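You operate a simulated robot arm through the tools that you are given. There is no shell and no other tool. Be economical: measure what you need, move in short steps, check, and stop when the job is done.

You are at the controls of a simulated robot arm. One attempt, no reset.

## Task
Put the blue sleeve in the black box, fit the yellow cap in, shut the lid, push it to OUT.
Fine: slide the box onto the yellow OUT mark; the other box, sleeve and cap stay.

It is judged by the outcome, as a careful person would: the job done as asked, and still so three seconds after it is handed in. It fails if anything else is knocked over, pushed out of place, dropped, spilled or broken. A push-on lid holds only when it is set on centred and level and pressed home; a screw cap is set on level and turned clockwise until tight.

## Robot
A 7-joint arm with a fingered hand, fixed in place. Base frame: the origin is at the foot of the arm, x ahead of it, y to its left, z up. Readings come in cm, degrees, newtons and seconds.
Its first joint turns from -166.0 to 166.0 degrees. Payload 4.7 kg.
The TCP is the grasp point between the finger pads, 3.6 cm short of the fingertips. In the tool frame z runs along the fingers and y along their closing line. The gripper opens to 12 cm. The gripper's body begins 4.2 cm behind the TCP. The gripper is a hand of 5 fingers: y runs from the thumb to the fingers, the wrist lies at [-1.8, -12.2, -21] in the tool frame, and closing takes about 1.5 s.
Orientation is that of the tool frame in the base frame, as [roll, pitch, yaw] about the fixed x, y, z axes, in that order (R = Rz(yaw) Ry(pitch) Rx(roll)). With the fingers straight down and the wrist toward the robot, the tool's x, y and z point along [0, 1, 0], [1, 0, 0] and [0, 0, -1] of the base frame.

## Interface
- The arm moves only by the tool step_arm. Its argument "steps" is a list of rows, each a list of 7 numbers: the finger opening in mm, from 0 to 120, then the shift along the base's x, y, z in units of 100 mm (1.0 is 100 mm), then the turn, a rotation vector about the base's x, y, z in units of 90 degrees (1.0 is 90 degrees). In form: [[jaw, tx, ty, tz, wx, wy, wz], ...]. A call has 1 to 10 rows; each row is the pose to reach, as a shift and turn from the pose commanded when the call began. A call with a number of a shift or a turn outside -1 to 1 is refused whole. Each row takes 0.2 s and may step no farther than 5 cm and 8.6 degrees from the row before; otherwise, or with a gripper value out of range, the whole call is refused. A pose out of reach is approached as far as the arm can. The call stops where the force on the tool passes 80 N (or 10 N more than at its start, if that is more) or the arm is blocked; 0.2 s more then pass. The fingers move at their own pace (about 4.5 cm/s each) and stop on an object; they squeeze with about 26 N. The grip force told is the motor's: it shows also when the fingers shut on nothing. Time passes only in rows, and 0.2 s behind the last, so rows that repeat a pose let the fingers close. It gives the time, the measured TCP pose, the force on the tool (base axes), the opening and the grip force at its end, in the units of the frame above (readings bear some noise), with the torque about the TCP (base axes, N m) and any sound that the robot's microphone picked up.
- Cameras (640 x 400 px; columns grow to the right, rows downward): "scene" is fixed at [4.85, -63.97, 143]; the picture's right is [0.74, -0.67, 0.00], its down [-0.52, -0.58, -0.63] and it looks along [0.42, 0.46, -0.78] (base axes); focal length 214 px, centre (320, 200). "wrist" rides on the gripper at [7.2, -9.1, -14.3] in the tool frame; the picture's right is [-0.80, 0.28, -0.53], its down [-0.53, -0.73, 0.42] and it looks along [-0.27, 0.62, 0.74] (tool axes); focal length 234 px, centre (320, 200). There is no depth. A picture from a camera that has moved, and an enlarged one, comes with that camera's place and axes in the base frame and with its lens. The place of the scene camera against the robot may be out by one fixed shift of up to 2.5 cm in any direction.
- grab_frame(camera): a new picture of that camera. It takes no simulated time.
- set_grasp(shape): the hand has 5 fingers and takes this shape, open, in about a second: jaw (thumb against the fingers, like two jaws); tri (thumb and two fingers); tip (a fingertip pinch); poke (one finger out to press); point (the index stretched); flat (the hand flat); cup (the hand cupped); fist (a fist). The gripper value then closes the fingers along that shape, each until it touches; the sizes above hold for jaw. It gives what a move gives, with no picture.
- close_up(camera, box): a new picture of the part [left, top, right, bottom] of that camera's present view, enlarged. It takes no simulated time.
- close_job(): hands the job in; it is judged then, once.

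Go step by step. Nothing tells you positions but the pictures and the camera data: compare them with the known pose of the tool, close in by small moves and look again before you grip or let go. The budget is 120 turns and 68 pictures, counting those below and the enlarged ones. Unless the task says otherwise, let go and move clear before handing in, and close with one line.

The tools are called by a JSON object that holds its "api" and its "payload". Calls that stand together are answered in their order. step_arm: Moves the arm, as the interface text tells. Its arguments: {"type":"object","properties":{"steps":{"type":"array"}},"required":["steps"]} The other tools are called the same way: set_grasp (shape) gives the hand a shape; grab_frame (camera) takes a picture; close_up (camera, box) takes an enlarged picture of a part of a camera's view; close_job () hands the job in.

At the start:

```text
time: 0.0
eef_pos: [5.08, -47.57, 117.31]
ee_rot: [180.0, 0.1, 90.0]
force: [0.0, 0.3, 0.3]
wrist_torque: [0.01, -0.01, 0.03]
opening: 11.95
grip_force: 0.0
shape: jaw
```

scene: 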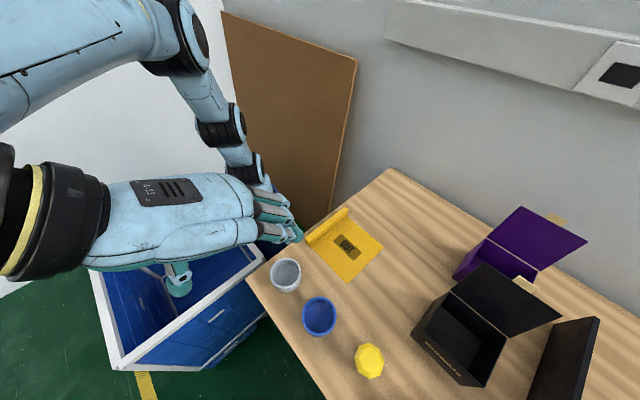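
wrist: 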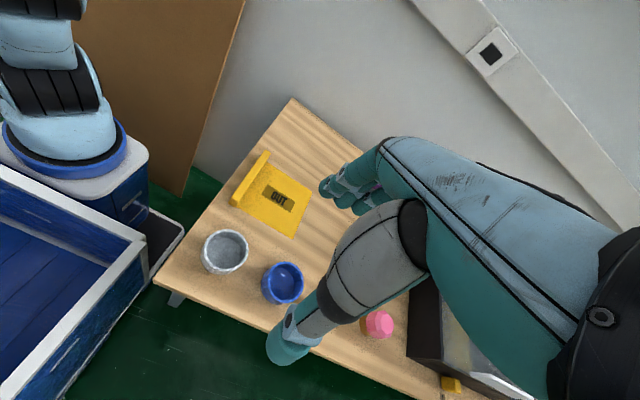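

I see a table with a yellow OUT mark, a grey and a blue sleeve, a yellow cap, a black and a purple box. I'll take enlarged views to locate them.

{"api": "close_up", "payload": {"camera": "scene", "box": [240, 160, 440, 400]}}

{"api": "close_up", "payload": {"camera": "scene", "box": [400, 190, 640, 400]}}

{"api": "close_up", "payload": {"camera": "wrist", "box": [150, 100, 500, 400]}}

```text
1.67 times, centred on (340, 280) of scene
camera zoom: at [4.85, -63.97, 143.0], right [0.74, -0.67, 0.0], down [-0.52, -0.58, -0.63], along [0.42, 0.46, -0.78], focal length 358 px, centre (287, 67)
```

zoom: 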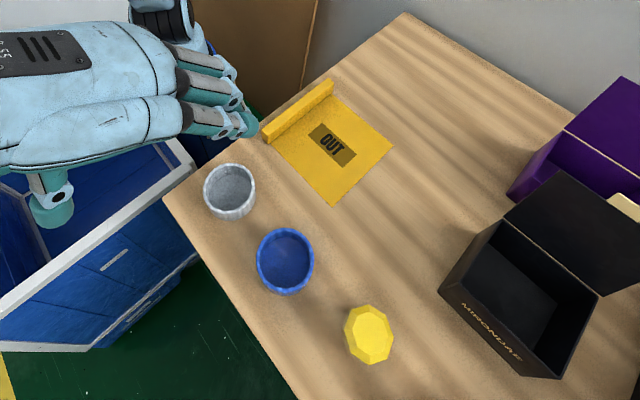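

```text
1.90 times, centred on (520, 295) of scene
camera zoom: at [4.85, -63.97, 143.0], right [0.74, -0.67, 0.0], down [-0.52, -0.58, -0.63], along [0.42, 0.46, -0.78], focal length 408 px, centre (-61, 19)
```

zoom: 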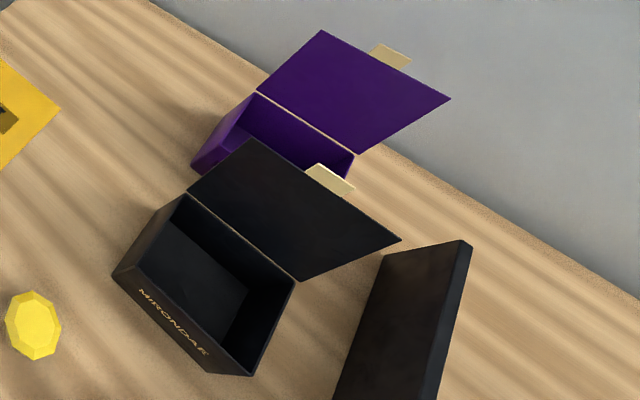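

```text
1.33 times, centred on (325, 250) of wrist
camera zoom: at [-4.0, -40.4, 131.76], right [0.28, -0.8, 0.53], down [-0.73, -0.53, -0.42], along [0.62, -0.27, -0.74], focal length 312 px, centre (313, 133)
```

zoom: 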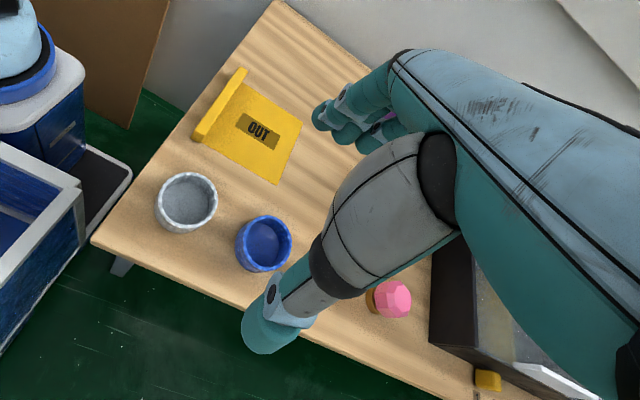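

The table top looks to be at about z≈82. The blue sleeve is near (11,-57), the yellow cap near (14,-70), the black box near (32,-82), and the pink cap (the one to leave) near (14,-85). I'll move the hand high to the right for a better view.

{"api": "step_arm", "payload": {"steps": [[120, 0, -0.45, 0, 0, 0, 0], [120, 0, -0.9, 0, 0, 0, 0], [120, 0, -1.0, 0, 0, 0, 0]]}}

{"api": "step_arm", "payload": {"steps": [[120, 0, -0.45, 0, 0, 0, 0], [120, 0, -0.9, 0, 0, 0, 0], [120, 0, -1.0, 0, 0, 0, 0]]}}

{"api": "step_arm", "payload": {"steps": [[120, 0, -0.45, 0, 0, 0, 0], [120, 0, -0.9, 0, 0, 0, 0], [120, 0, -1.0, 0, 0, 0, 0]]}}

{"api": "grab_frame", "payload": {"camera": "wrist"}}

```text
time: 0.8
eef_pos: [5.14, -56.98, 117.02]
ee_rot: [179.9, 0.1, 90.0]
force: [-0.3, -0.1, -0.3]
wrist_torque: [-0.02, 0.01, 0.01]
opening: 11.95
grip_force: 0.1
shape: jaw
out of reach, approached as far as the arm can: row 2, 3
```

```text
time: 1.6
eef_pos: [6.79, -64.95, 113.9]
ee_rot: [179.9, -0.2, 90.1]
force: [-0.9, -1.0, -2.7]
wrist_torque: [0.17, -0.05, 0.01]
opening: 11.98
grip_force: 0.1
shape: jaw
out of reach, approached as far as the arm can: row 1, 2, 3
```

```text
time: 2.4
eef_pos: [9.13, -71.1, 110.21]
ee_rot: [180.0, -0.1, 90.0]
force: [-1.0, -0.5, -1.3]
wrist_torque: [0.1, -0.02, 0.0]
opening: 11.97
grip_force: 0.0
shape: jaw
out of reach, approached as far as the arm can: row 1, 2, 3
```

```text
62 pictures are left
camera wrist: at [-0.07, -63.9, 124.6], right [0.28, -0.8, 0.52], down [-0.73, -0.53, -0.43], along [0.62, -0.27, -0.74], focal length 234 px, centre (320, 200)
```

wrist: 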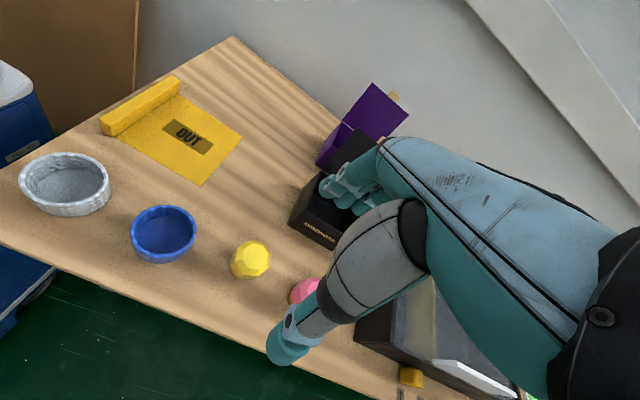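

The wrist views put the table top at about z=80.2 and the sleeve's rim at about (11.8,-56.9,84.4). I'll zoom in on the box interior and the sleeves.

{"api": "close_up", "payload": {"camera": "scene", "box": [410, 260, 530, 390]}}

{"api": "close_up", "payload": {"camera": "wrist", "box": [120, 180, 320, 310]}}

{"api": "grab_frame", "payload": {"camera": "scene"}}

```text
3.08 times, centred on (470, 325) of scene
camera zoom: at [4.85, -63.97, 143.0], right [0.74, -0.67, 0.0], down [-0.52, -0.58, -0.63], along [0.42, 0.46, -0.78], focal length 660 px, centre (-142, -185)
```

zoom: 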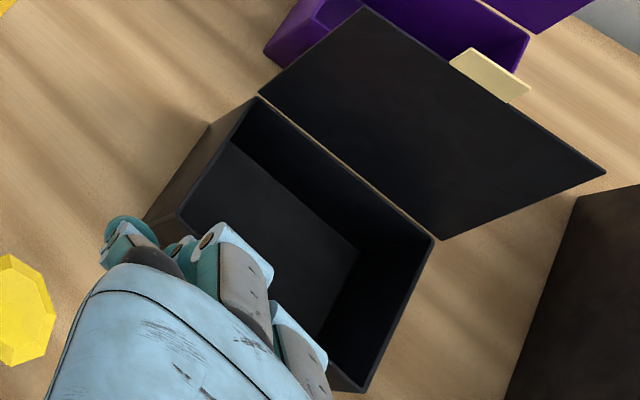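

```text
3.08 times, centred on (220, 245) of wrist
camera zoom: at [-0.07, -63.9, 124.6], right [0.28, -0.8, 0.52], down [-0.73, -0.53, -0.43], along [0.62, -0.27, -0.74], focal length 720 px, centre (628, 62)
```

zoom: 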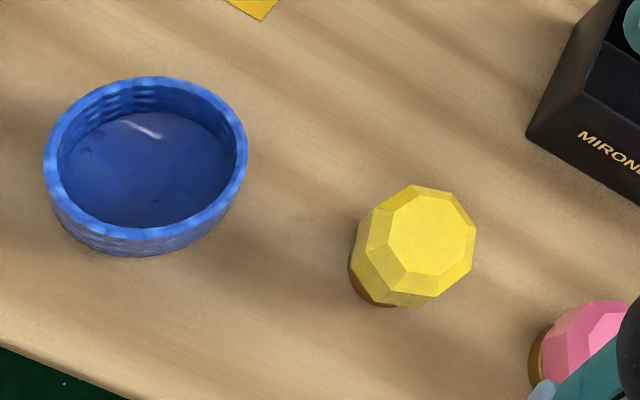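

```text
59 pictures are left
```

scene: 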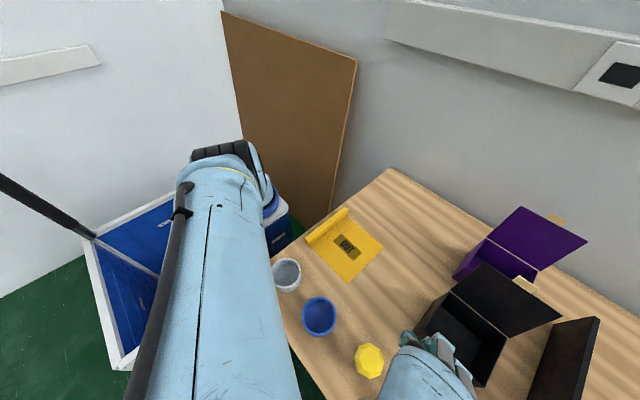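

The cap is near (14.3,-70.7), about 6.2 cm wide with a cork base. The sleeve is a cup about 8.2 cm outside and 7.2 cm inside, so the cap goes into the sleeve. I'll take a closer second view to measure heights.

{"api": "step_arm", "payload": {"steps": [[120, 0, -0.3, -0.27, 0, 0, 0], [120, 0, -0.6, -0.54, 0, 0, 0], [120, 0, -0.9, -0.8, 0, 0, 0], [120, 0, -0.9, -0.8, 0, 0, 0]]}}

{"api": "grab_frame", "payload": {"camera": "wrist"}}

{"api": "close_up", "payload": {"camera": "wrist", "box": [40, 100, 400, 340]}}

```text
time: 3.4
eef_pos: [9.78, -77.9, 100.94]
ee_rot: [179.9, -0.1, 90.1]
force: [-0.2, 0.1, -1.3]
wrist_torque: [0.06, 0.02, 0.04]
opening: 11.98
grip_force: 0.0
shape: jaw
out of reach, approached as far as the arm can: row 1, 2, 3, 4
```

```text
58 pictures are left
camera wrist: at [0.67, -70.66, 115.4], right [0.28, -0.8, 0.52], down [-0.73, -0.53, -0.43], along [0.62, -0.26, -0.74], focal length 234 px, centre (320, 200)
```

wrist: 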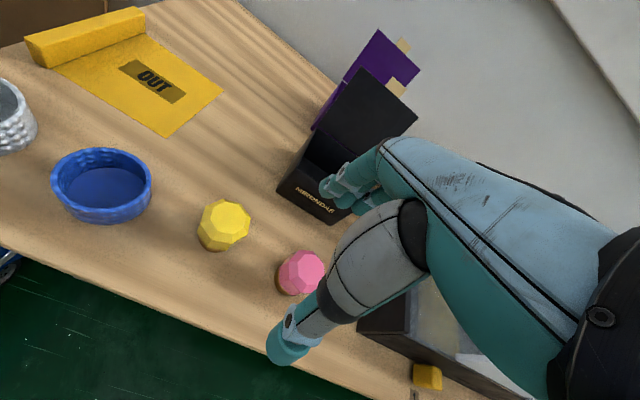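

```text
1.67 times, centred on (220, 220) of wrist
camera zoom: at [0.67, -70.66, 115.4], right [0.28, -0.8, 0.52], down [-0.73, -0.53, -0.43], along [0.62, -0.26, -0.74], focal length 390 px, centre (487, 167)
```

zoom: 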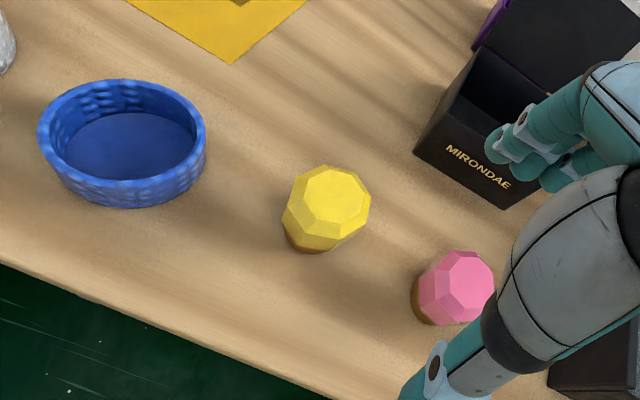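

The cap seems taller (about 7–8 cm) than the sleeve. I'll rotate the hand so the wrist points toward the robot (yaw 0), which should reach better and give a new viewpoint.

{"api": "step_arm", "payload": {"steps": [[120, 0.12, 0.16, 0.05, 0, 0, -0.095], [120, 0.24, 0.32, 0.1, 0, 0, -0.19], [120, 0.36, 0.48, 0.15, 0, 0, -0.285], [120, 0.48, 0.64, 0.2, 0, 0, -0.38], [120, 0.6, 0.8, 0.25, 0, 0, -0.475], [120, 0.72, 0.9, 0.3, 0, 0, -0.57], [120, 0.84, 0.95, 0.35, 0, 0, -0.665], [120, 0.96, 1.0, 0.4, 0, 0, -0.76], [120, 1.0, 1.0, 0.45, 0, 0, -0.855], [120, 1.0, 1.0, 0.5, 0, 0, -0.95]]}}

{"api": "grab_frame", "payload": {"camera": "wrist"}}

```text
time: 5.6
eef_pos: [19.66, -68.05, 106.1]
ee_rot: [-179.9, 0.0, 4.5]
force: [-1.0, 0.0, 0.6]
wrist_torque: [-0.04, 0.01, 0.01]
opening: 11.98
grip_force: 0.0
shape: jaw
```

```text
56 pictures are left
camera wrist: at [26.2, -58.31, 120.55], right [-0.78, -0.34, 0.53], down [-0.59, 0.69, -0.42], along [-0.22, -0.64, -0.74], focal length 234 px, centre (320, 200)
```

wrist: 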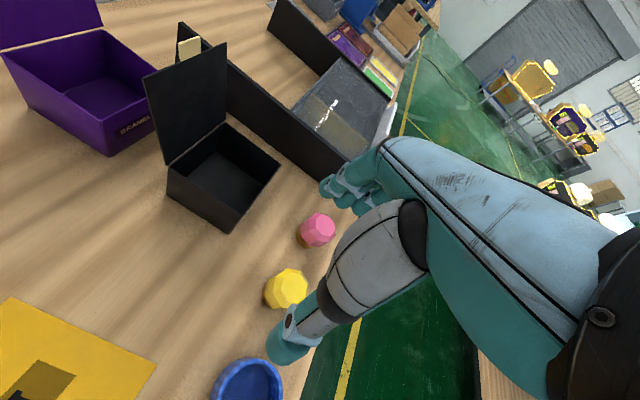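

This view is much clearer: the black box is open with its lid upright, and a dark tray wall stands behind it. I'll zoom in to measure.

{"api": "close_up", "payload": {"camera": "wrist", "box": [130, 20, 350, 240]}}

{"api": "close_up", "payload": {"camera": "wrist", "box": [200, 190, 360, 400]}}

```text
1.82 times, centred on (240, 130) of wrist
camera zoom: at [26.2, -58.31, 120.55], right [-0.78, -0.34, 0.53], down [-0.59, 0.69, -0.42], along [-0.22, -0.64, -0.74], focal length 426 px, centre (466, 327)
```

zoom: 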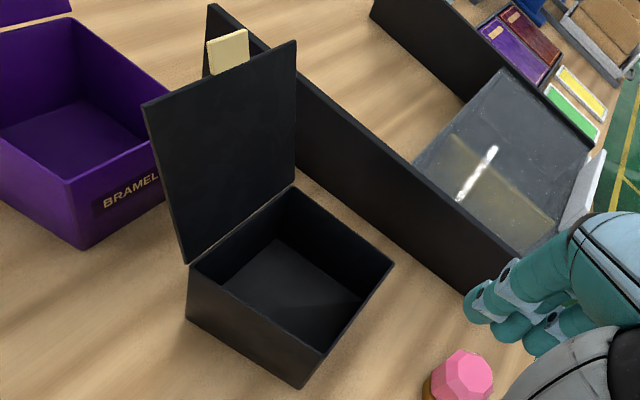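

```text
1.90 times, centred on (280, 295) of wrist
camera zoom: at [26.2, -58.31, 120.55], right [-0.78, -0.34, 0.53], down [-0.59, 0.69, -0.42], along [-0.22, -0.64, -0.74], focal length 446 px, centre (396, 19)
```

zoom: 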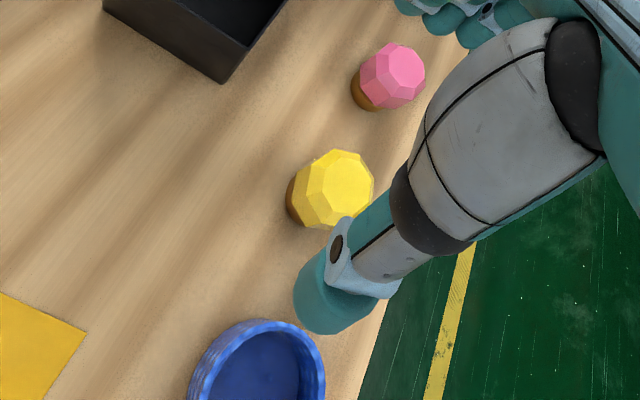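

The black box measures x 26.3–37.7, y −87.1…−74.6, z 80.2–88.3, so the sleeve and cap stack inside it. I'll look at the hand's finger span before planning the sleeve grip.

{"api": "close_up", "payload": {"camera": "scene", "box": [280, 220, 540, 400]}}

```text
2.22 times, centred on (410, 310) of scene
camera zoom: at [4.85, -63.97, 143.0], right [0.74, -0.67, 0.0], down [-0.52, -0.58, -0.63], along [0.42, 0.46, -0.78], focal length 477 px, centre (120, -44)
```

zoom: 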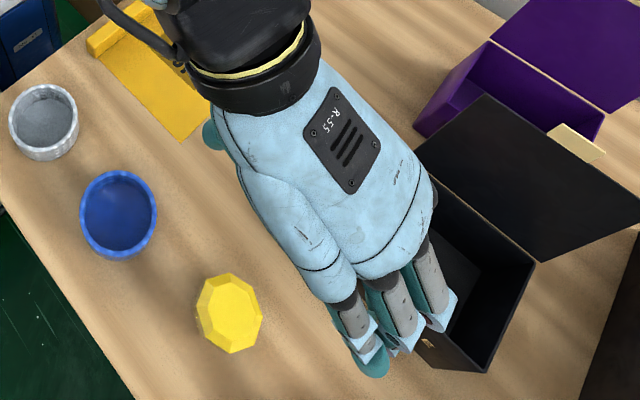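

The four fingers span about 6.5 cm, so I'll pinch the sleeve's near wall with the thumb in the bore and the fingers outside on the −y side. I'm moving above that wall now.

{"api": "step_arm", "payload": {"steps": [[60, -0.26, 0.24, -0.2, 0, 0, -0.025], [60, -0.52, 0.48, -0.4, 0, 0, -0.05], [60, -0.78, 0.72, -0.6, 0, 0, -0.05], [60, -0.78, 0.72, -0.8, 0, 0, -0.05], [60, -0.78, 0.72, -0.8, 0, 0, -0.05]]}}

{"api": "grab_frame", "payload": {"camera": "wrist"}}

{"api": "close_up", "payload": {"camera": "scene", "box": [230, 220, 430, 400]}}

```text
time: 6.8
eef_pos: [12.02, -60.9, 98.36]
ee_rot: [-180.0, -0.1, 0.0]
force: [-0.1, 0.1, 0.4]
wrist_torque: [-0.02, 0.01, 0.02]
opening: 6.04
grip_force: 0.1
shape: jaw
```

```text
52 pictures are left
camera wrist: at [19.21, -51.61, 112.77], right [-0.8, -0.28, 0.53], down [-0.53, 0.73, -0.42], along [-0.27, -0.62, -0.74], focal length 234 px, centre (320, 200)
```

wrist: 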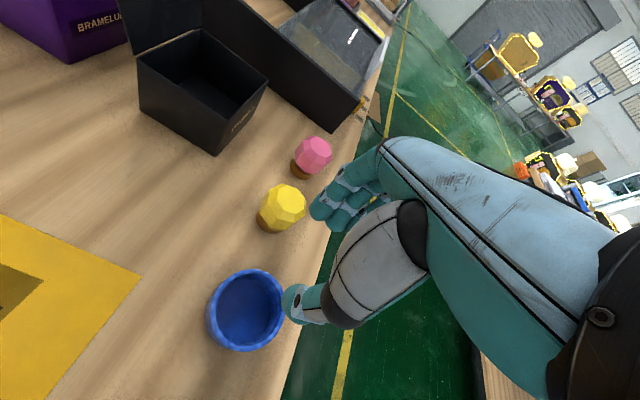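

```text
2.22 times, centred on (330, 310) of scene
camera zoom: at [4.85, -63.97, 143.0], right [0.74, -0.67, 0.0], down [-0.52, -0.58, -0.63], along [0.42, 0.46, -0.78], focal length 477 px, centre (298, -44)
```

zoom: 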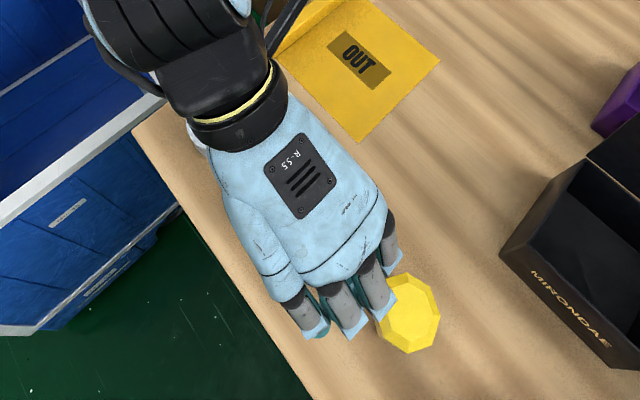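

The jaw cluster looks biased toward −x, which would be tight inside the box. I'll try the two-finger "tri" shape with a smaller opening and inspect it.

{"api": "set_grasp", "payload": {"shape": "tri"}}

{"api": "step_arm", "payload": {"steps": [[50, 0, 0, 0, 0, 0, -0.08], [50, 0, 0, 0, 0, 0, -0.16], [50, -0.15, 0.05, 0, 0, 0, -0.24], [50, -0.15, 0.05, 0, 0, 0, -0.32], [50, -0.15, 0.05, 0, 0, 0, -0.33], [50, -0.15, 0.05, 0, 0, 0, -0.33]]}}

{"api": "grab_frame", "payload": {"camera": "wrist"}}

{"api": "close_up", "payload": {"camera": "scene", "box": [230, 220, 430, 400]}}

```text
time: 7.7
eef_pos: [11.95, -60.76, 98.44]
ee_rot: [180.0, -0.1, 0.0]
force: [0.3, -0.4, 0.1]
wrist_torque: [-0.02, -0.03, 0.0]
opening: 11.99
grip_force: 0.1
shape: tri
```

```text
time: 9.1
eef_pos: [10.39, -60.18, 98.24]
ee_rot: [-179.9, 0.0, -29.7]
force: [0.2, -0.7, 0.0]
wrist_torque: [0.01, 0.02, 0.0]
opening: 5.08
grip_force: 0.0
shape: tri
```

```text
50 pictures are left
camera wrist: at [21.28, -55.91, 112.63], right [-0.84, 0.16, 0.53], down [-0.1, 0.9, -0.42], along [-0.54, -0.41, -0.74], focal length 234 px, centre (320, 200)
```

wrist: 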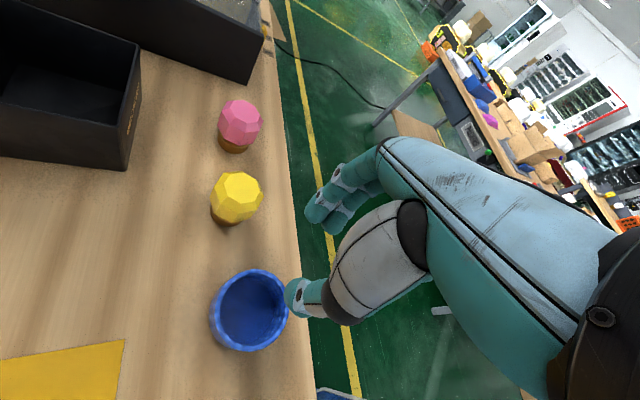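

```text
2.22 times, centred on (330, 310) of scene
camera zoom: at [4.85, -63.97, 143.0], right [0.74, -0.67, 0.0], down [-0.52, -0.58, -0.63], along [0.42, 0.46, -0.78], focal length 477 px, centre (298, -44)
```

zoom: 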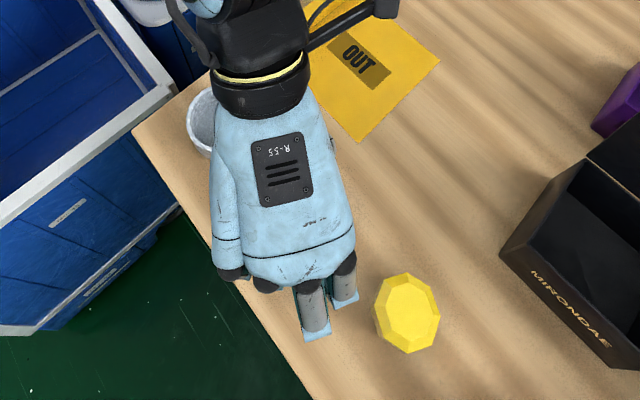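

The tri shape leaves just the index and middle fingers against the thumb, and the TCP is over the sleeve's wall. I'll descend most of the way and look.

{"api": "step_arm", "payload": {"steps": [[50, 0, 0, -0.4, 0, 0, 0], [50, 0, 0, -0.8, 0, 0, 0], [50, 0, 0, -1.0, 0, 0, 0]]}}

{"api": "grab_frame", "payload": {"camera": "wrist"}}

{"api": "close_up", "payload": {"camera": "scene", "box": [230, 220, 430, 400]}}

```text
time: 9.9
eef_pos: [10.49, -60.28, 88.24]
ee_rot: [180.0, 0.0, -29.6]
force: [-0.2, -0.4, 0.5]
wrist_torque: [-0.02, -0.04, -0.01]
opening: 5.04
grip_force: 0.1
shape: tri
```

```text
48 pictures are left
camera wrist: at [21.37, -56.02, 102.51], right [-0.84, 0.16, 0.53], down [-0.1, 0.9, -0.42], along [-0.54, -0.41, -0.74], focal length 234 px, centre (320, 200)
```

wrist: 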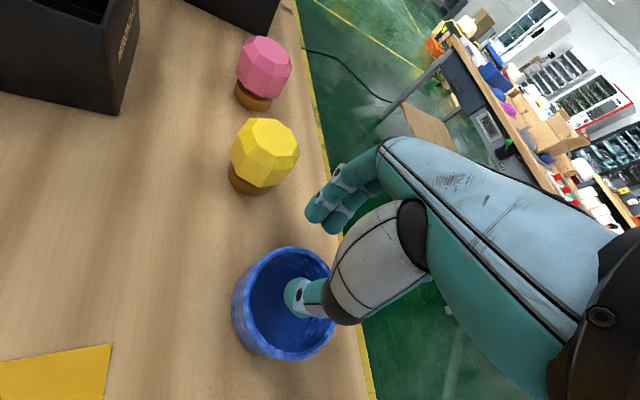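

```text
2.22 times, centred on (330, 310) of scene
camera zoom: at [4.85, -63.97, 143.0], right [0.74, -0.67, 0.0], down [-0.52, -0.58, -0.63], along [0.42, 0.46, -0.78], focal length 477 px, centre (298, -44)
```

zoom: 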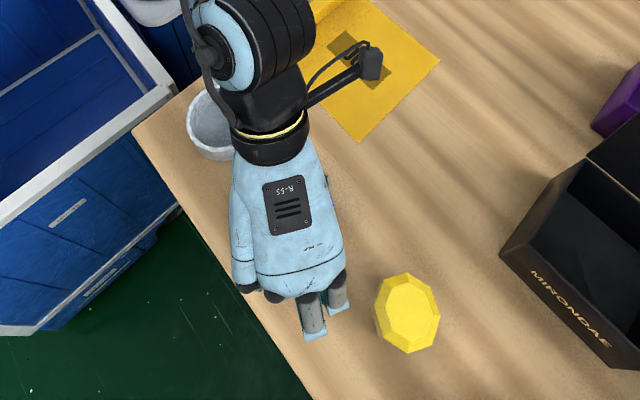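

The thumb is over the bore and the fingers are outside it, clear of the cap. I'll descend and close on the wall.

{"api": "step_arm", "payload": {"steps": [[50, 0, 0, -0.15, 0, 0, 0], [50, 0, 0, -0.28, 0, 0, 0], [50, 0, 0, -0.28, 0, 0, 0]]}}

{"api": "step_arm", "payload": {"steps": [[0, 0, 0, 0, 0, 0, 0], [0, 0, 0, 0, 0, 0, 0], [0, 0, 0, 0, 0, 0, 0], [0, 0, 0, 0, 0, 0, 0], [0, 0, 0, 0, 0, 0, 0], [0, 0, 0, 0, 0, 0, 0], [0, 0, 0, 0, 0, 0, 0]]}}

{"api": "grab_frame", "payload": {"camera": "wrist"}}

```text
time: 10.7
eef_pos: [10.51, -60.29, 85.29]
ee_rot: [180.0, 0.1, -29.7]
force: [0.5, 1.0, -0.1]
wrist_torque: [0.0, 0.0, 0.0]
opening: 5.04
grip_force: 0.2
shape: tri
```

```text
time: 12.3
eef_pos: [10.57, -60.33, 85.23]
ee_rot: [179.9, 0.0, -29.6]
force: [-1.0, -0.2, -0.8]
wrist_torque: [-0.02, 0.04, 0.02]
opening: 0.03
grip_force: 25.8
shape: tri
```

```text
46 pictures are left
camera wrist: at [21.3, -55.96, 99.68], right [-0.84, 0.15, 0.53], down [-0.1, 0.9, -0.42], along [-0.54, -0.41, -0.74], focal length 234 px, centre (320, 200)
```

wrist: 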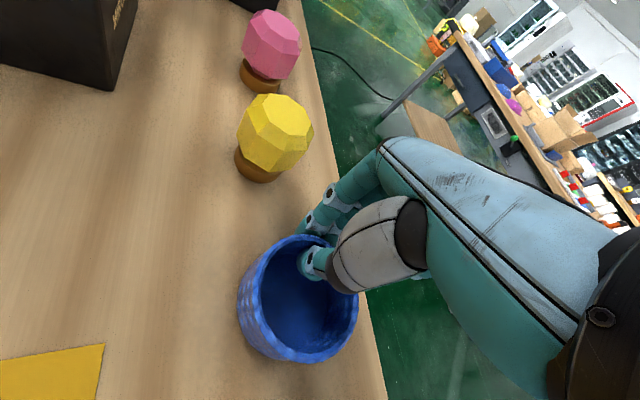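

The thumb is inside and the fingers outside, though the opening reads almost zero. A small lift will tell whether the wall is held.

{"api": "step_arm", "payload": {"steps": [[0, 0, 0, 0.1, 0, 0, 0], [0, 0, 0, 0.25, 0, 0, 0], [0, 0, 0, 0.25, 0, 0, 0]]}}

{"api": "grab_frame", "payload": {"camera": "wrist"}}

```text
time: 13.1
eef_pos: [10.41, -60.27, 87.89]
ee_rot: [179.9, 0.0, -29.7]
force: [-0.3, -0.5, -1.0]
wrist_torque: [-0.01, 0.03, -0.01]
opening: 0.01
grip_force: 25.9
shape: tri
```

```text
45 pictures are left
camera wrist: at [21.29, -55.89, 102.22], right [-0.84, 0.15, 0.53], down [-0.1, 0.9, -0.42], along [-0.54, -0.41, -0.74], focal length 234 px, centre (320, 200)
```

wrist: 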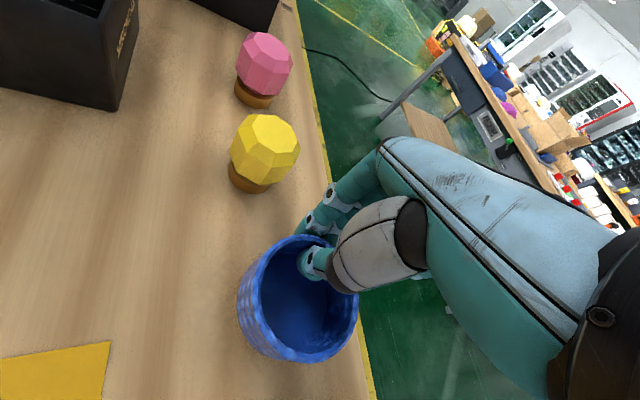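

The sleeve lifts with the hand. I'll raise it, turn to about yaw 22° so the wrist camera clears the lid, and carry it over the box.

{"api": "step_arm", "payload": {"steps": [[0, 0, 0, 0.3, 0, 0, 0], [0, 0, 0, 0.6, 0, 0, 0], [0, 0.05, -0.05, 0.9, 0, 0, 0.08], [0, 0.2, -0.2, 1.0, 0, 0, 0.16], [0, 0.4, -0.4, 1.0, 0, 0, 0.24], [0, 0.6, -0.6, 1.0, 0, 0, 0.32], [0, 0.8, -0.8, 1.0, 0, 0, 0.4], [0, 1.0, -1.0, 1.0, 0, 0, 0.48], [0, 1.0, -1.0, 1.0, 0, 0, 0.56], [0, 1.0, -1.0, 1.0, 0, 0, 0.575]]}}

{"api": "step_arm", "payload": {"steps": [[0, 0.2, -0.25, 0.1, 0, 0, 0], [0, 0.4, -0.5, 0.2, 0, 0, 0], [0, 0.6, -0.75, 0.3, 0, 0, 0], [0, 0.8, -1.0, 0.3, 0, 0, 0], [0, 0.8, -1.0, 0.3, 0, 0, 0]]}}

{"api": "grab_frame", "payload": {"camera": "wrist"}}

{"api": "grab_frame", "payload": {"camera": "scene"}}

```text
time: 15.3
eef_pos: [20.48, -70.51, 98.03]
ee_rot: [-179.9, 0.0, 22.1]
force: [-0.7, 0.5, 0.1]
wrist_torque: [-0.01, 0.02, 0.0]
opening: 0.02
grip_force: 25.8
shape: tri
```

```text
time: 16.5
eef_pos: [28.45, -80.38, 100.99]
ee_rot: [-180.0, 0.0, 22.0]
force: [0.5, 0.8, -0.6]
wrist_torque: [-0.02, 0.02, 0.01]
opening: 0.0
grip_force: 26.0
shape: tri
```

```text
44 pictures are left
camera wrist: at [31.77, -69.2, 115.31], right [-0.64, -0.56, 0.52], down [-0.77, 0.48, -0.42], along [-0.01, -0.67, -0.74], focal length 234 px, centre (320, 200)
```

wrist: 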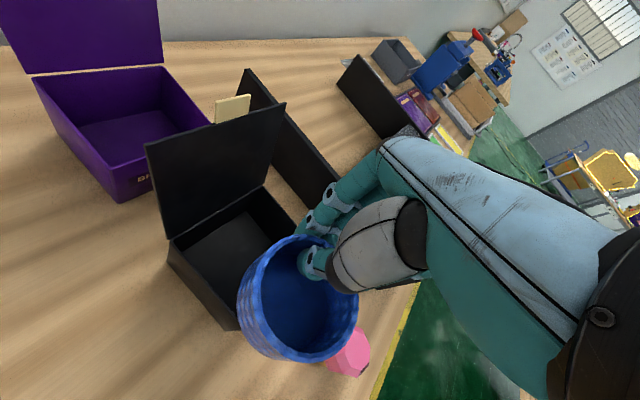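

```text
43 pictures are left
```

scene: 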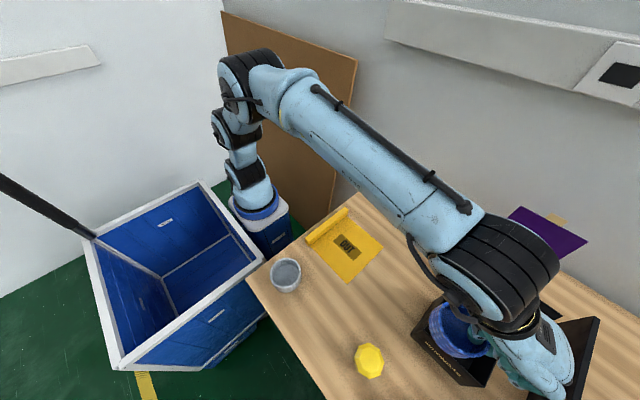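

The box corners agree with my estimates. I'll move over the opening and look before lowering.

{"api": "step_arm", "payload": {"steps": [[0, 0.23, -0.16, 0, 0, 0, 0], [0, 0.46, -0.32, -0.2, 0, 0, 0], [0, 0.46, -0.32, -0.5, 0, 0, 0], [0, 0.46, -0.32, -0.6, 0, 0, 0], [0, 0.46, -0.32, -0.6, 0, 0, 0]]}}

{"api": "grab_frame", "payload": {"camera": "wrist"}}

{"api": "close_up", "payload": {"camera": "scene", "box": [380, 230, 620, 400]}}

```text
time: 17.7
eef_pos: [32.99, -83.49, 94.82]
ee_rot: [-179.9, -0.1, 22.1]
force: [-0.2, 0.4, 0.1]
wrist_torque: [-0.01, 0.01, -0.02]
opening: 0.0
grip_force: 26.0
shape: tri
```

```text
42 pictures are left
camera wrist: at [36.31, -72.24, 109.21], right [-0.64, -0.56, 0.53], down [-0.77, 0.48, -0.42], along [-0.01, -0.68, -0.74], focal length 234 px, centre (320, 200)
```

wrist: 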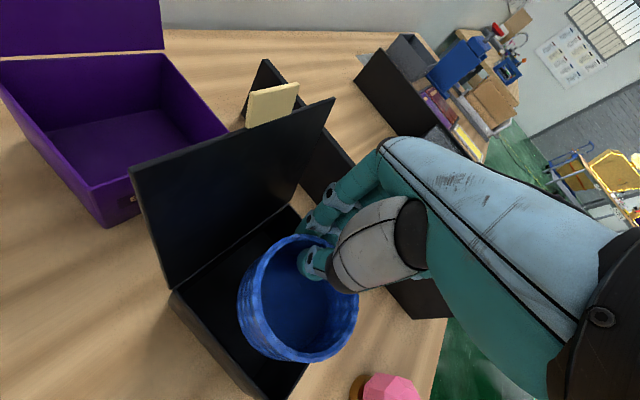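

```text
2.35 times, centred on (500, 315) of scene
camera zoom: at [4.85, -63.97, 143.0], right [0.74, -0.67, 0.0], down [-0.52, -0.58, -0.63], along [0.42, 0.46, -0.78], focal length 505 px, centre (-104, -71)
```

zoom: 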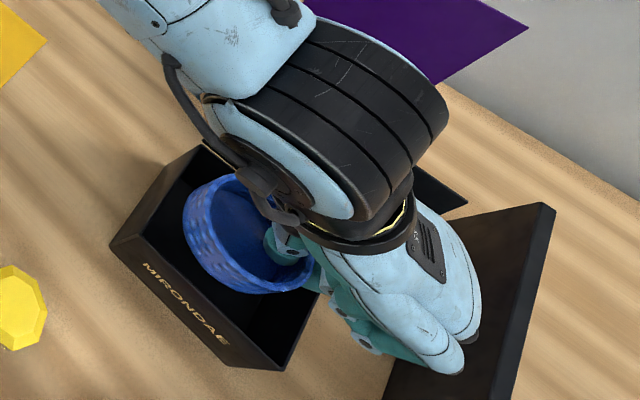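

The position looks right; I'll shift 0.6 cm toward −y for clearance to the near wall and lower into the box.

{"api": "step_arm", "payload": {"steps": [[0, 0, -0.06, 0, 0, 0, 0], [0, 0, -0.06, -0.2, 0, 0, 0], [0, 0, -0.06, -0.4, 0, 0, 0], [0, 0, -0.06, -0.5, 0, 0, 0], [0, 0, -0.06, -0.5, 0, 0, 0]]}}

{"api": "grab_frame", "payload": {"camera": "wrist"}}

```text
time: 18.9
eef_pos: [33.07, -84.11, 89.78]
ee_rot: [180.0, 0.0, 22.0]
force: [-0.2, -0.2, 0.1]
wrist_torque: [-0.04, 0.0, 0.02]
opening: 0.01
grip_force: 25.6
shape: tri
```

```text
40 pictures are left
camera wrist: at [36.25, -72.93, 104.09], right [-0.64, -0.56, 0.53], down [-0.77, 0.48, -0.42], along [-0.01, -0.68, -0.74], focal length 234 px, centre (320, 200)
```

wrist: 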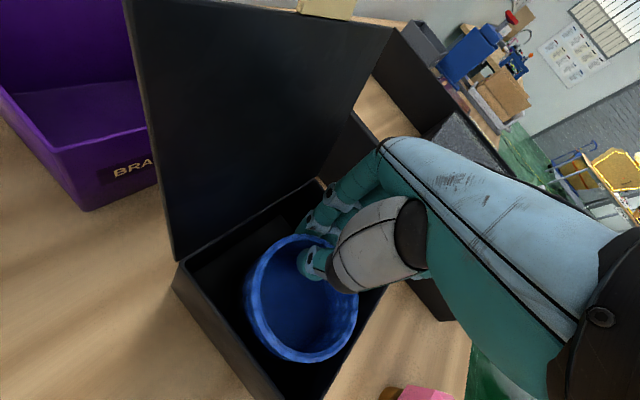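

The sleeve is inside the walls with no contact. I'll lower it to the floor.

{"api": "step_arm", "payload": {"steps": [[0, 0, 0, -0.15, 0, 0, 0], [0, 0, 0, -0.3, 0, 0, 0], [0, 0, 0, -0.37, 0, 0, 0], [0, 0, 0, -0.4, 0, 0, 0], [0, 0, 0, -0.4, 0, 0, 0]]}}

{"api": "grab_frame", "payload": {"camera": "wrist"}}

```text
time: 20.1
eef_pos: [33.0, -83.96, 85.99]
ee_rot: [179.9, 0.0, 22.1]
force: [-0.3, 3.6, 11.9]
wrist_torque: [-0.36, -0.06, 0.05]
opening: 0.0
grip_force: 26.2
shape: tri
```

```text
39 pictures are left
camera wrist: at [36.3, -72.8, 100.34], right [-0.64, -0.56, 0.53], down [-0.77, 0.48, -0.43], along [-0.01, -0.68, -0.74], focal length 234 px, centre (320, 200)
```

wrist: 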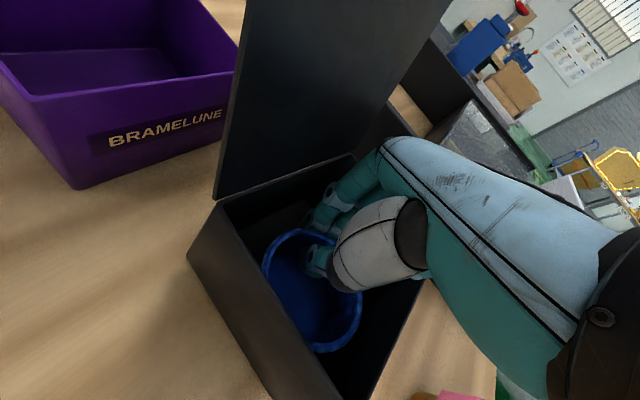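

It has touched the floor (12 N). I'll open a little, raise straight up and check.

{"api": "step_arm", "payload": {"steps": [[10, 0, 0, 0.02, 0, 0, 0], [20, 0, 0, 0.02, 0, 0, 0], [24, 0, 0, 0.02, 0, 0, 0], [24, 0, 0, 0.02, 0, 0, 0]]}}

{"api": "step_arm", "payload": {"steps": [[24, 0, 0, 0.15, 0, 0, 0], [24, 0, 0, 0.4, 0, 0, 0], [24, 0, 0, 0.7, 0, 0, 0], [24, 0, 0, 1.0, 0, 0, 0], [24, 0, 0, 1.0, 0, 0, 0]]}}

{"api": "grab_frame", "payload": {"camera": "wrist"}}

```text
time: 21.1
eef_pos: [32.97, -83.97, 86.04]
ee_rot: [-180.0, 0.0, 22.1]
force: [1.6, -0.5, -0.6]
wrist_torque: [-0.04, 0.01, 0.03]
opening: 2.36
grip_force: 0.1
shape: tri
```

```text
time: 22.3
eef_pos: [33.06, -83.98, 96.09]
ee_rot: [180.0, 0.0, 22.1]
force: [-1.0, 0.1, 0.4]
wrist_torque: [0.0, 0.01, 0.02]
opening: 2.4
grip_force: 0.0
shape: tri
```

```text
38 pictures are left
camera wrist: at [36.38, -72.72, 110.52], right [-0.64, -0.56, 0.53], down [-0.77, 0.48, -0.42], along [-0.01, -0.68, -0.74], focal length 234 px, centre (320, 200)
```

wrist: 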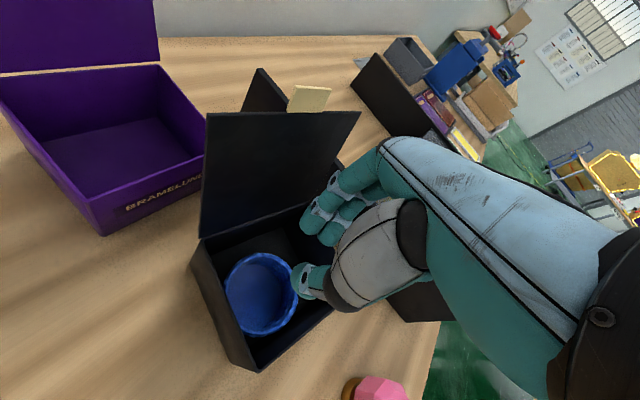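

The sleeve sits in the box, but the box may have shifted slightly. I'll zoom in to re-measure.

{"api": "close_up", "payload": {"camera": "wrist", "box": [170, 80, 390, 390]}}

{"api": "close_up", "payload": {"camera": "scene", "box": [380, 190, 620, 400]}}

```text
1.29 times, centred on (280, 235) of wrist
camera zoom: at [36.38, -72.72, 110.52], right [-0.64, -0.56, 0.53], down [-0.77, 0.48, -0.42], along [-0.01, -0.68, -0.74], focal length 302 px, centre (372, 155)
```

zoom: 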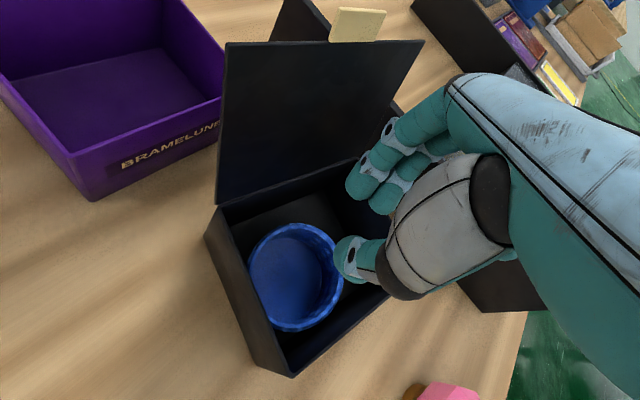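

```text
1.90 times, centred on (500, 295) of scene
camera zoom: at [4.85, -63.97, 143.0], right [0.74, -0.67, 0.0], down [-0.52, -0.58, -0.63], along [0.42, 0.46, -0.78], focal length 408 px, centre (-23, 19)
```

zoom: 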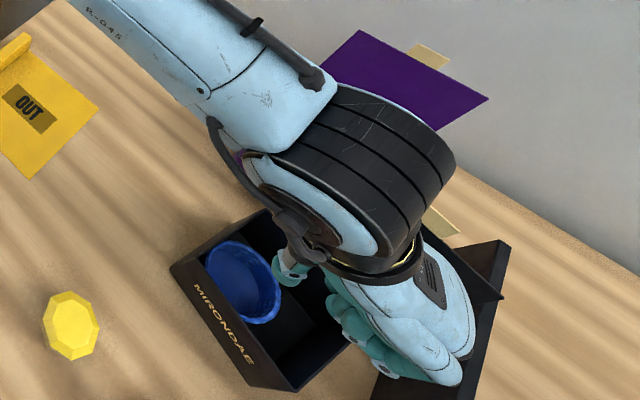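

The box was nudged and turned about 16° while lowering; that's harmless since it's the box I have to move anyway. Its centre is now about (32.8,-83.6) and the sleeve is at about (32.6,-81.3). Next I'll go for the yellow cap with yaw about 40°.

{"api": "step_arm", "payload": {"steps": [[24, 0, 0, 0.3, 0, 0, 0], [24, -0.1, 0.07, 0.6, 0, 0, 0.05], [24, -0.4, 0.3, 0.6, 0, 0, 0.1], [60, -0.7, 0.5, 0.5, 0, 0, 0.15], [90, -1.0, 0.7, 0.4, 0, 0, 0.2]]}}

{"api": "step_arm", "payload": {"steps": [[95, -0.3, 0.23, -0.1, 0, 0, 0], [95, -0.6, 0.45, -0.2, 0, 0, 0], [95, -0.9, 0.67, -0.3, 0, 0, 0], [95, -0.9, 0.67, -0.3, 0, 0, 0]]}}

{"api": "grab_frame", "payload": {"camera": "wrist"}}

{"api": "grab_frame", "payload": {"camera": "scene"}}

```text
time: 23.5
eef_pos: [22.98, -77.21, 100.19]
ee_rot: [179.9, 0.0, 40.2]
force: [0.5, 0.1, 0.6]
wrist_torque: [-0.01, 0.05, -0.01]
opening: 7.43
grip_force: 0.0
shape: tri
```

```text
time: 24.5
eef_pos: [13.85, -70.41, 96.94]
ee_rot: [-179.9, 0.0, 40.0]
force: [-0.4, -0.5, -1.2]
wrist_torque: [0.01, 0.01, 0.02]
opening: 9.48
grip_force: 0.0
shape: tri
```

```text
35 pictures are left
camera wrist: at [13.54, -58.73, 111.36], right [-0.44, -0.73, 0.53], down [-0.88, 0.22, -0.42], along [0.2, -0.65, -0.74], focal length 234 px, centre (320, 200)
```

wrist: 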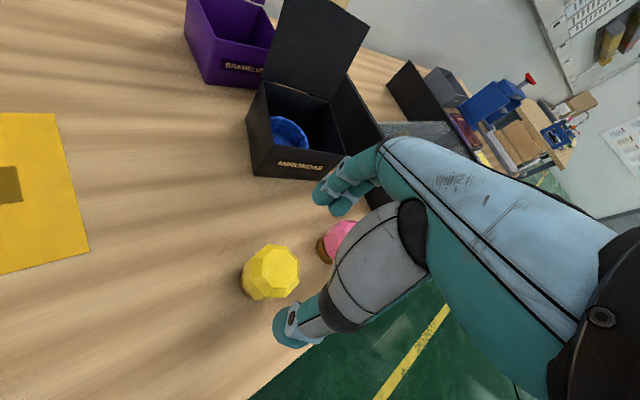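

```text
34 pictures are left
```

scene: 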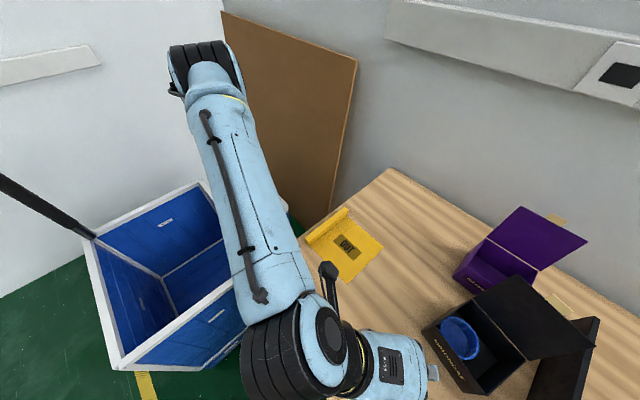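

The cap's body centre is about (14.15,-70.3,84.8). I'll zoom in to refine its height.

{"api": "close_up", "payload": {"camera": "wrist", "box": [220, 210, 340, 350]}}

```text
2.86 times, centred on (280, 280) of wrist
camera zoom: at [13.54, -58.73, 111.36], right [-0.44, -0.73, 0.53], down [-0.88, 0.22, -0.42], along [0.2, -0.65, -0.74], focal length 669 px, centre (434, -29)
```

zoom: 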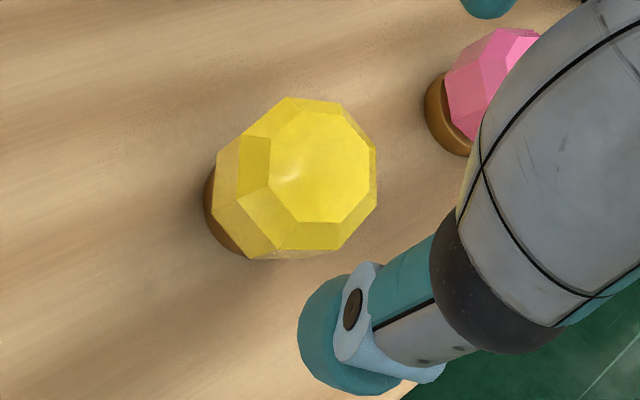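

The cap centre refines to about (14.1,-70.6) with its top near z≈86.8. I'll lower so the tips stop at about z 83.7, which keeps the grip above the sleeve rim later.

{"api": "step_arm", "payload": {"steps": [[95, 0.025, -0.02, -0.3, 0, 0, 0], [95, 0.025, -0.02, -0.6, 0, 0, 0], [95, 0.025, -0.02, -0.85, 0, 0, 0], [95, 0.025, -0.02, -0.96, 0, 0, 0], [95, 0.025, -0.02, -0.96, 0, 0, 0]]}}

{"api": "grab_frame", "payload": {"camera": "wrist"}}

```text
time: 25.7
eef_pos: [14.05, -70.68, 87.44]
ee_rot: [179.9, 0.0, 40.1]
force: [0.5, 0.3, -0.8]
wrist_torque: [0.01, 0.02, 0.0]
opening: 9.49
grip_force: 0.0
shape: tri
```

```text
32 pictures are left
camera wrist: at [13.81, -59.01, 101.81], right [-0.43, -0.73, 0.53], down [-0.88, 0.22, -0.42], along [0.2, -0.65, -0.74], focal length 234 px, centre (320, 200)
```

wrist: 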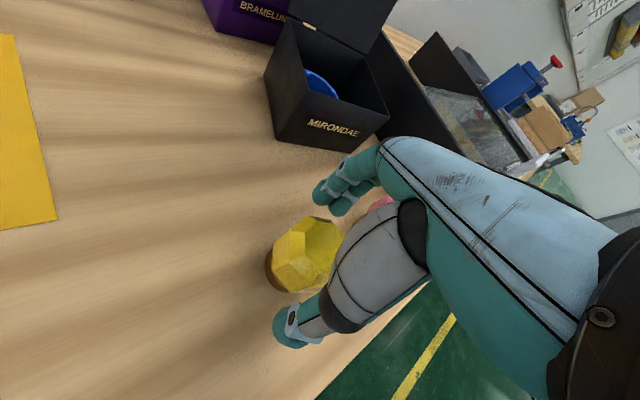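

The cap is between thumb and fingers. Closing now.

{"api": "step_arm", "payload": {"steps": [[70, 0, 0, 0, 0, 0, 0], [60, 0, 0, 0, 0, 0, 0], [50, 0, 0, 0, 0, 0, 0], [30, 0, 0, 0, 0, 0, 0], [0, 0, 0, 0, 0, 0, 0], [0, 0, 0, 0, 0, 0, 0], [0, 0, 0, 0, 0, 0, 0]]}}

{"api": "grab_frame", "payload": {"camera": "wrist"}}

```text
time: 27.3
eef_pos: [14.2, -70.66, 87.4]
ee_rot: [-180.0, 0.0, 40.1]
force: [-0.3, -0.2, 0.3]
wrist_torque: [0.03, 0.01, 0.02]
opening: 5.39
grip_force: 25.7
shape: tri
```

```text
31 pictures are left
camera wrist: at [13.81, -59.01, 101.81], right [-0.43, -0.73, 0.53], down [-0.88, 0.22, -0.42], along [0.2, -0.65, -0.74], focal length 234 px, centre (320, 200)
```

wrist: 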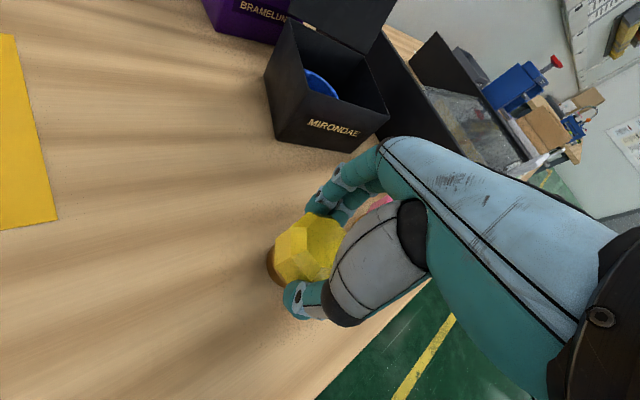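

The cap is gripped with an opening of 5.4 cm. I'll lift and look.

{"api": "step_arm", "payload": {"steps": [[0, 0, 0, 0.15, 0, 0, 0], [0, 0, 0, 0.4, 0, 0, 0], [0, 0, 0, 0.7, 0, 0, 0], [0, 0, 0, 1.0, 0, 0, 0], [0, 0, 0, 1.0, 0, 0, 0]]}}

{"api": "grab_frame", "payload": {"camera": "wrist"}}

```text
time: 28.5
eef_pos: [14.26, -70.74, 97.51]
ee_rot: [-180.0, 0.0, 40.1]
force: [-0.2, -0.8, -1.3]
wrist_torque: [-0.01, -0.02, -0.01]
opening: 5.37
grip_force: 25.7
shape: tri
```

```text
30 pictures are left
camera wrist: at [13.83, -58.94, 111.81], right [-0.43, -0.73, 0.52], down [-0.88, 0.22, -0.42], along [0.2, -0.65, -0.74], focal length 234 px, centre (320, 200)
```

wrist: 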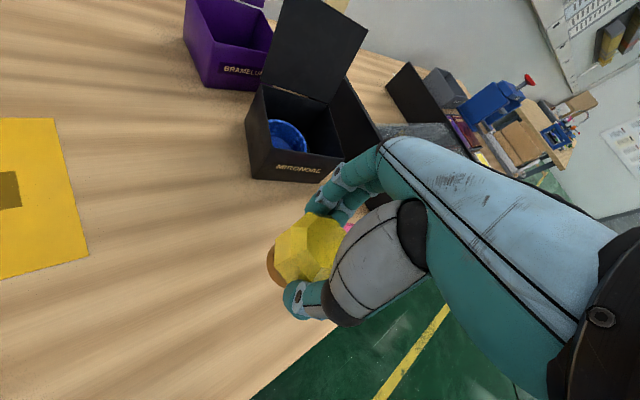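

The cap is held level and centred. I'll approach the box and stop short to re-measure the sleeve.

{"api": "step_arm", "payload": {"steps": [[0, 0.3, -0.1, 0.1, 0, 0, 0], [0, 0.6, -0.2, 0.2, 0, 0, 0], [0, 0.95, -0.3, 0.3, 0, 0, 0], [0, 1.0, -0.4, 0.3, 0, 0, 0], [0, 1.0, -0.4, 0.3, 0, 0, 0]]}}

{"api": "close_up", "payload": {"camera": "wrist", "box": [140, 30, 400, 320]}}

```text
time: 29.7
eef_pos: [24.41, -74.61, 100.52]
ee_rot: [180.0, 0.0, 40.1]
force: [0.7, -0.9, -1.3]
wrist_torque: [0.02, 0.01, -0.01]
opening: 5.36
grip_force: 26.3
shape: tri
```

```text
1.38 times, centred on (270, 175) of wrist
camera zoom: at [23.99, -62.87, 114.87], right [-0.43, -0.73, 0.53], down [-0.88, 0.22, -0.42], along [0.2, -0.65, -0.74], focal length 323 px, centre (389, 234)
```

zoom: 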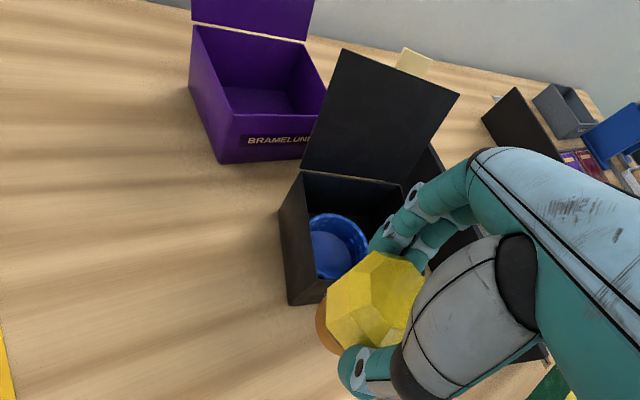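

Combined measurements put the sleeve centre at about (32.5,-81.9). I'll move above it and lower partway.

{"api": "step_arm", "payload": {"steps": [[0, 0.27, -0.24, 0, 0, 0, 0], [0, 0.54, -0.48, 0, 0, 0, 0], [0, 0.81, -0.73, 0, 0, 0, 0], [0, 0.81, -0.73, -0.3, 0, 0, 0], [0, 0.81, -0.73, -0.6, 0, 0, 0], [0, 0.81, -0.73, -0.6, 0, 0, 0]]}}

{"api": "grab_frame", "payload": {"camera": "wrist"}}

{"api": "close_up", "payload": {"camera": "scene", "box": [400, 230, 620, 400]}}

```text
time: 31.1
eef_pos: [32.21, -81.7, 94.68]
ee_rot: [-179.9, 0.0, 40.2]
force: [-0.4, 0.1, -0.9]
wrist_torque: [0.03, -0.01, -0.02]
opening: 5.38
grip_force: 26.5
shape: tri
```

```text
28 pictures are left
camera wrist: at [31.89, -70.07, 108.98], right [-0.43, -0.73, 0.53], down [-0.88, 0.22, -0.42], along [0.2, -0.65, -0.74], focal length 234 px, centre (320, 200)
```

wrist: 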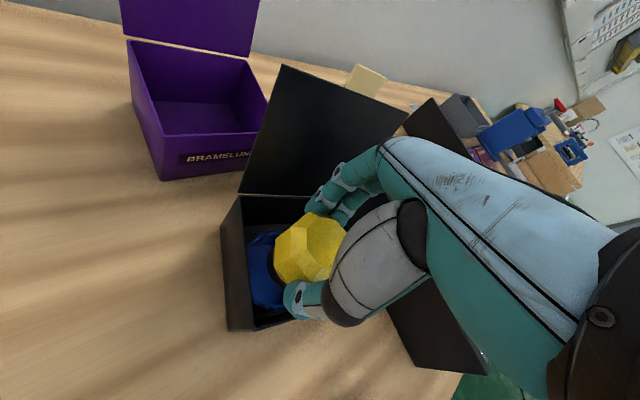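

```text
2.35 times, centred on (510, 315) of scene
camera zoom: at [4.85, -63.97, 143.0], right [0.74, -0.67, 0.0], down [-0.52, -0.58, -0.63], along [0.42, 0.46, -0.78], focal length 505 px, centre (-127, -71)
```

zoom: 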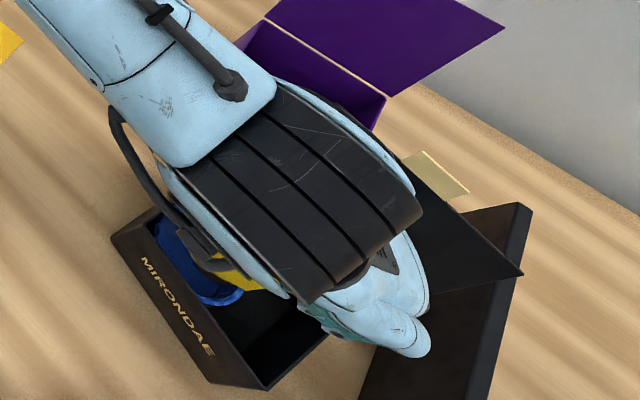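

Sleeve centre confirmed at about (32.3,-82.0). I'll make a fine shift and lower gently.

{"api": "step_arm", "payload": {"steps": [[0, 0.01, -0.025, 0, 0, 0, 0], [0, 0.01, -0.025, -0.15, 0, 0, 0], [0, 0.01, -0.025, -0.3, 0, 0, 0], [0, 0.01, -0.025, -0.4, 0, 0, 0], [0, 0.01, -0.025, -0.5, 0, 0, 0], [0, 0.01, -0.025, -0.5, 0, 0, 0]]}}

{"api": "grab_frame", "payload": {"camera": "wrist"}}

```text
time: 32.5
eef_pos: [32.43, -82.07, 89.53]
ee_rot: [180.0, 0.1, 40.1]
force: [0.2, -0.2, -0.9]
wrist_torque: [0.0, -0.03, 0.01]
opening: 5.36
grip_force: 26.0
shape: tri
```

```text
26 pictures are left
camera wrist: at [32.1, -70.41, 103.8], right [-0.43, -0.73, 0.53], down [-0.88, 0.22, -0.42], along [0.2, -0.65, -0.74], focal length 234 px, centre (320, 200)
```

wrist: 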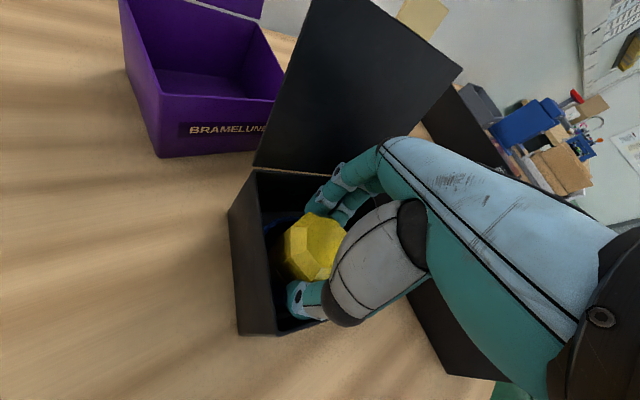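

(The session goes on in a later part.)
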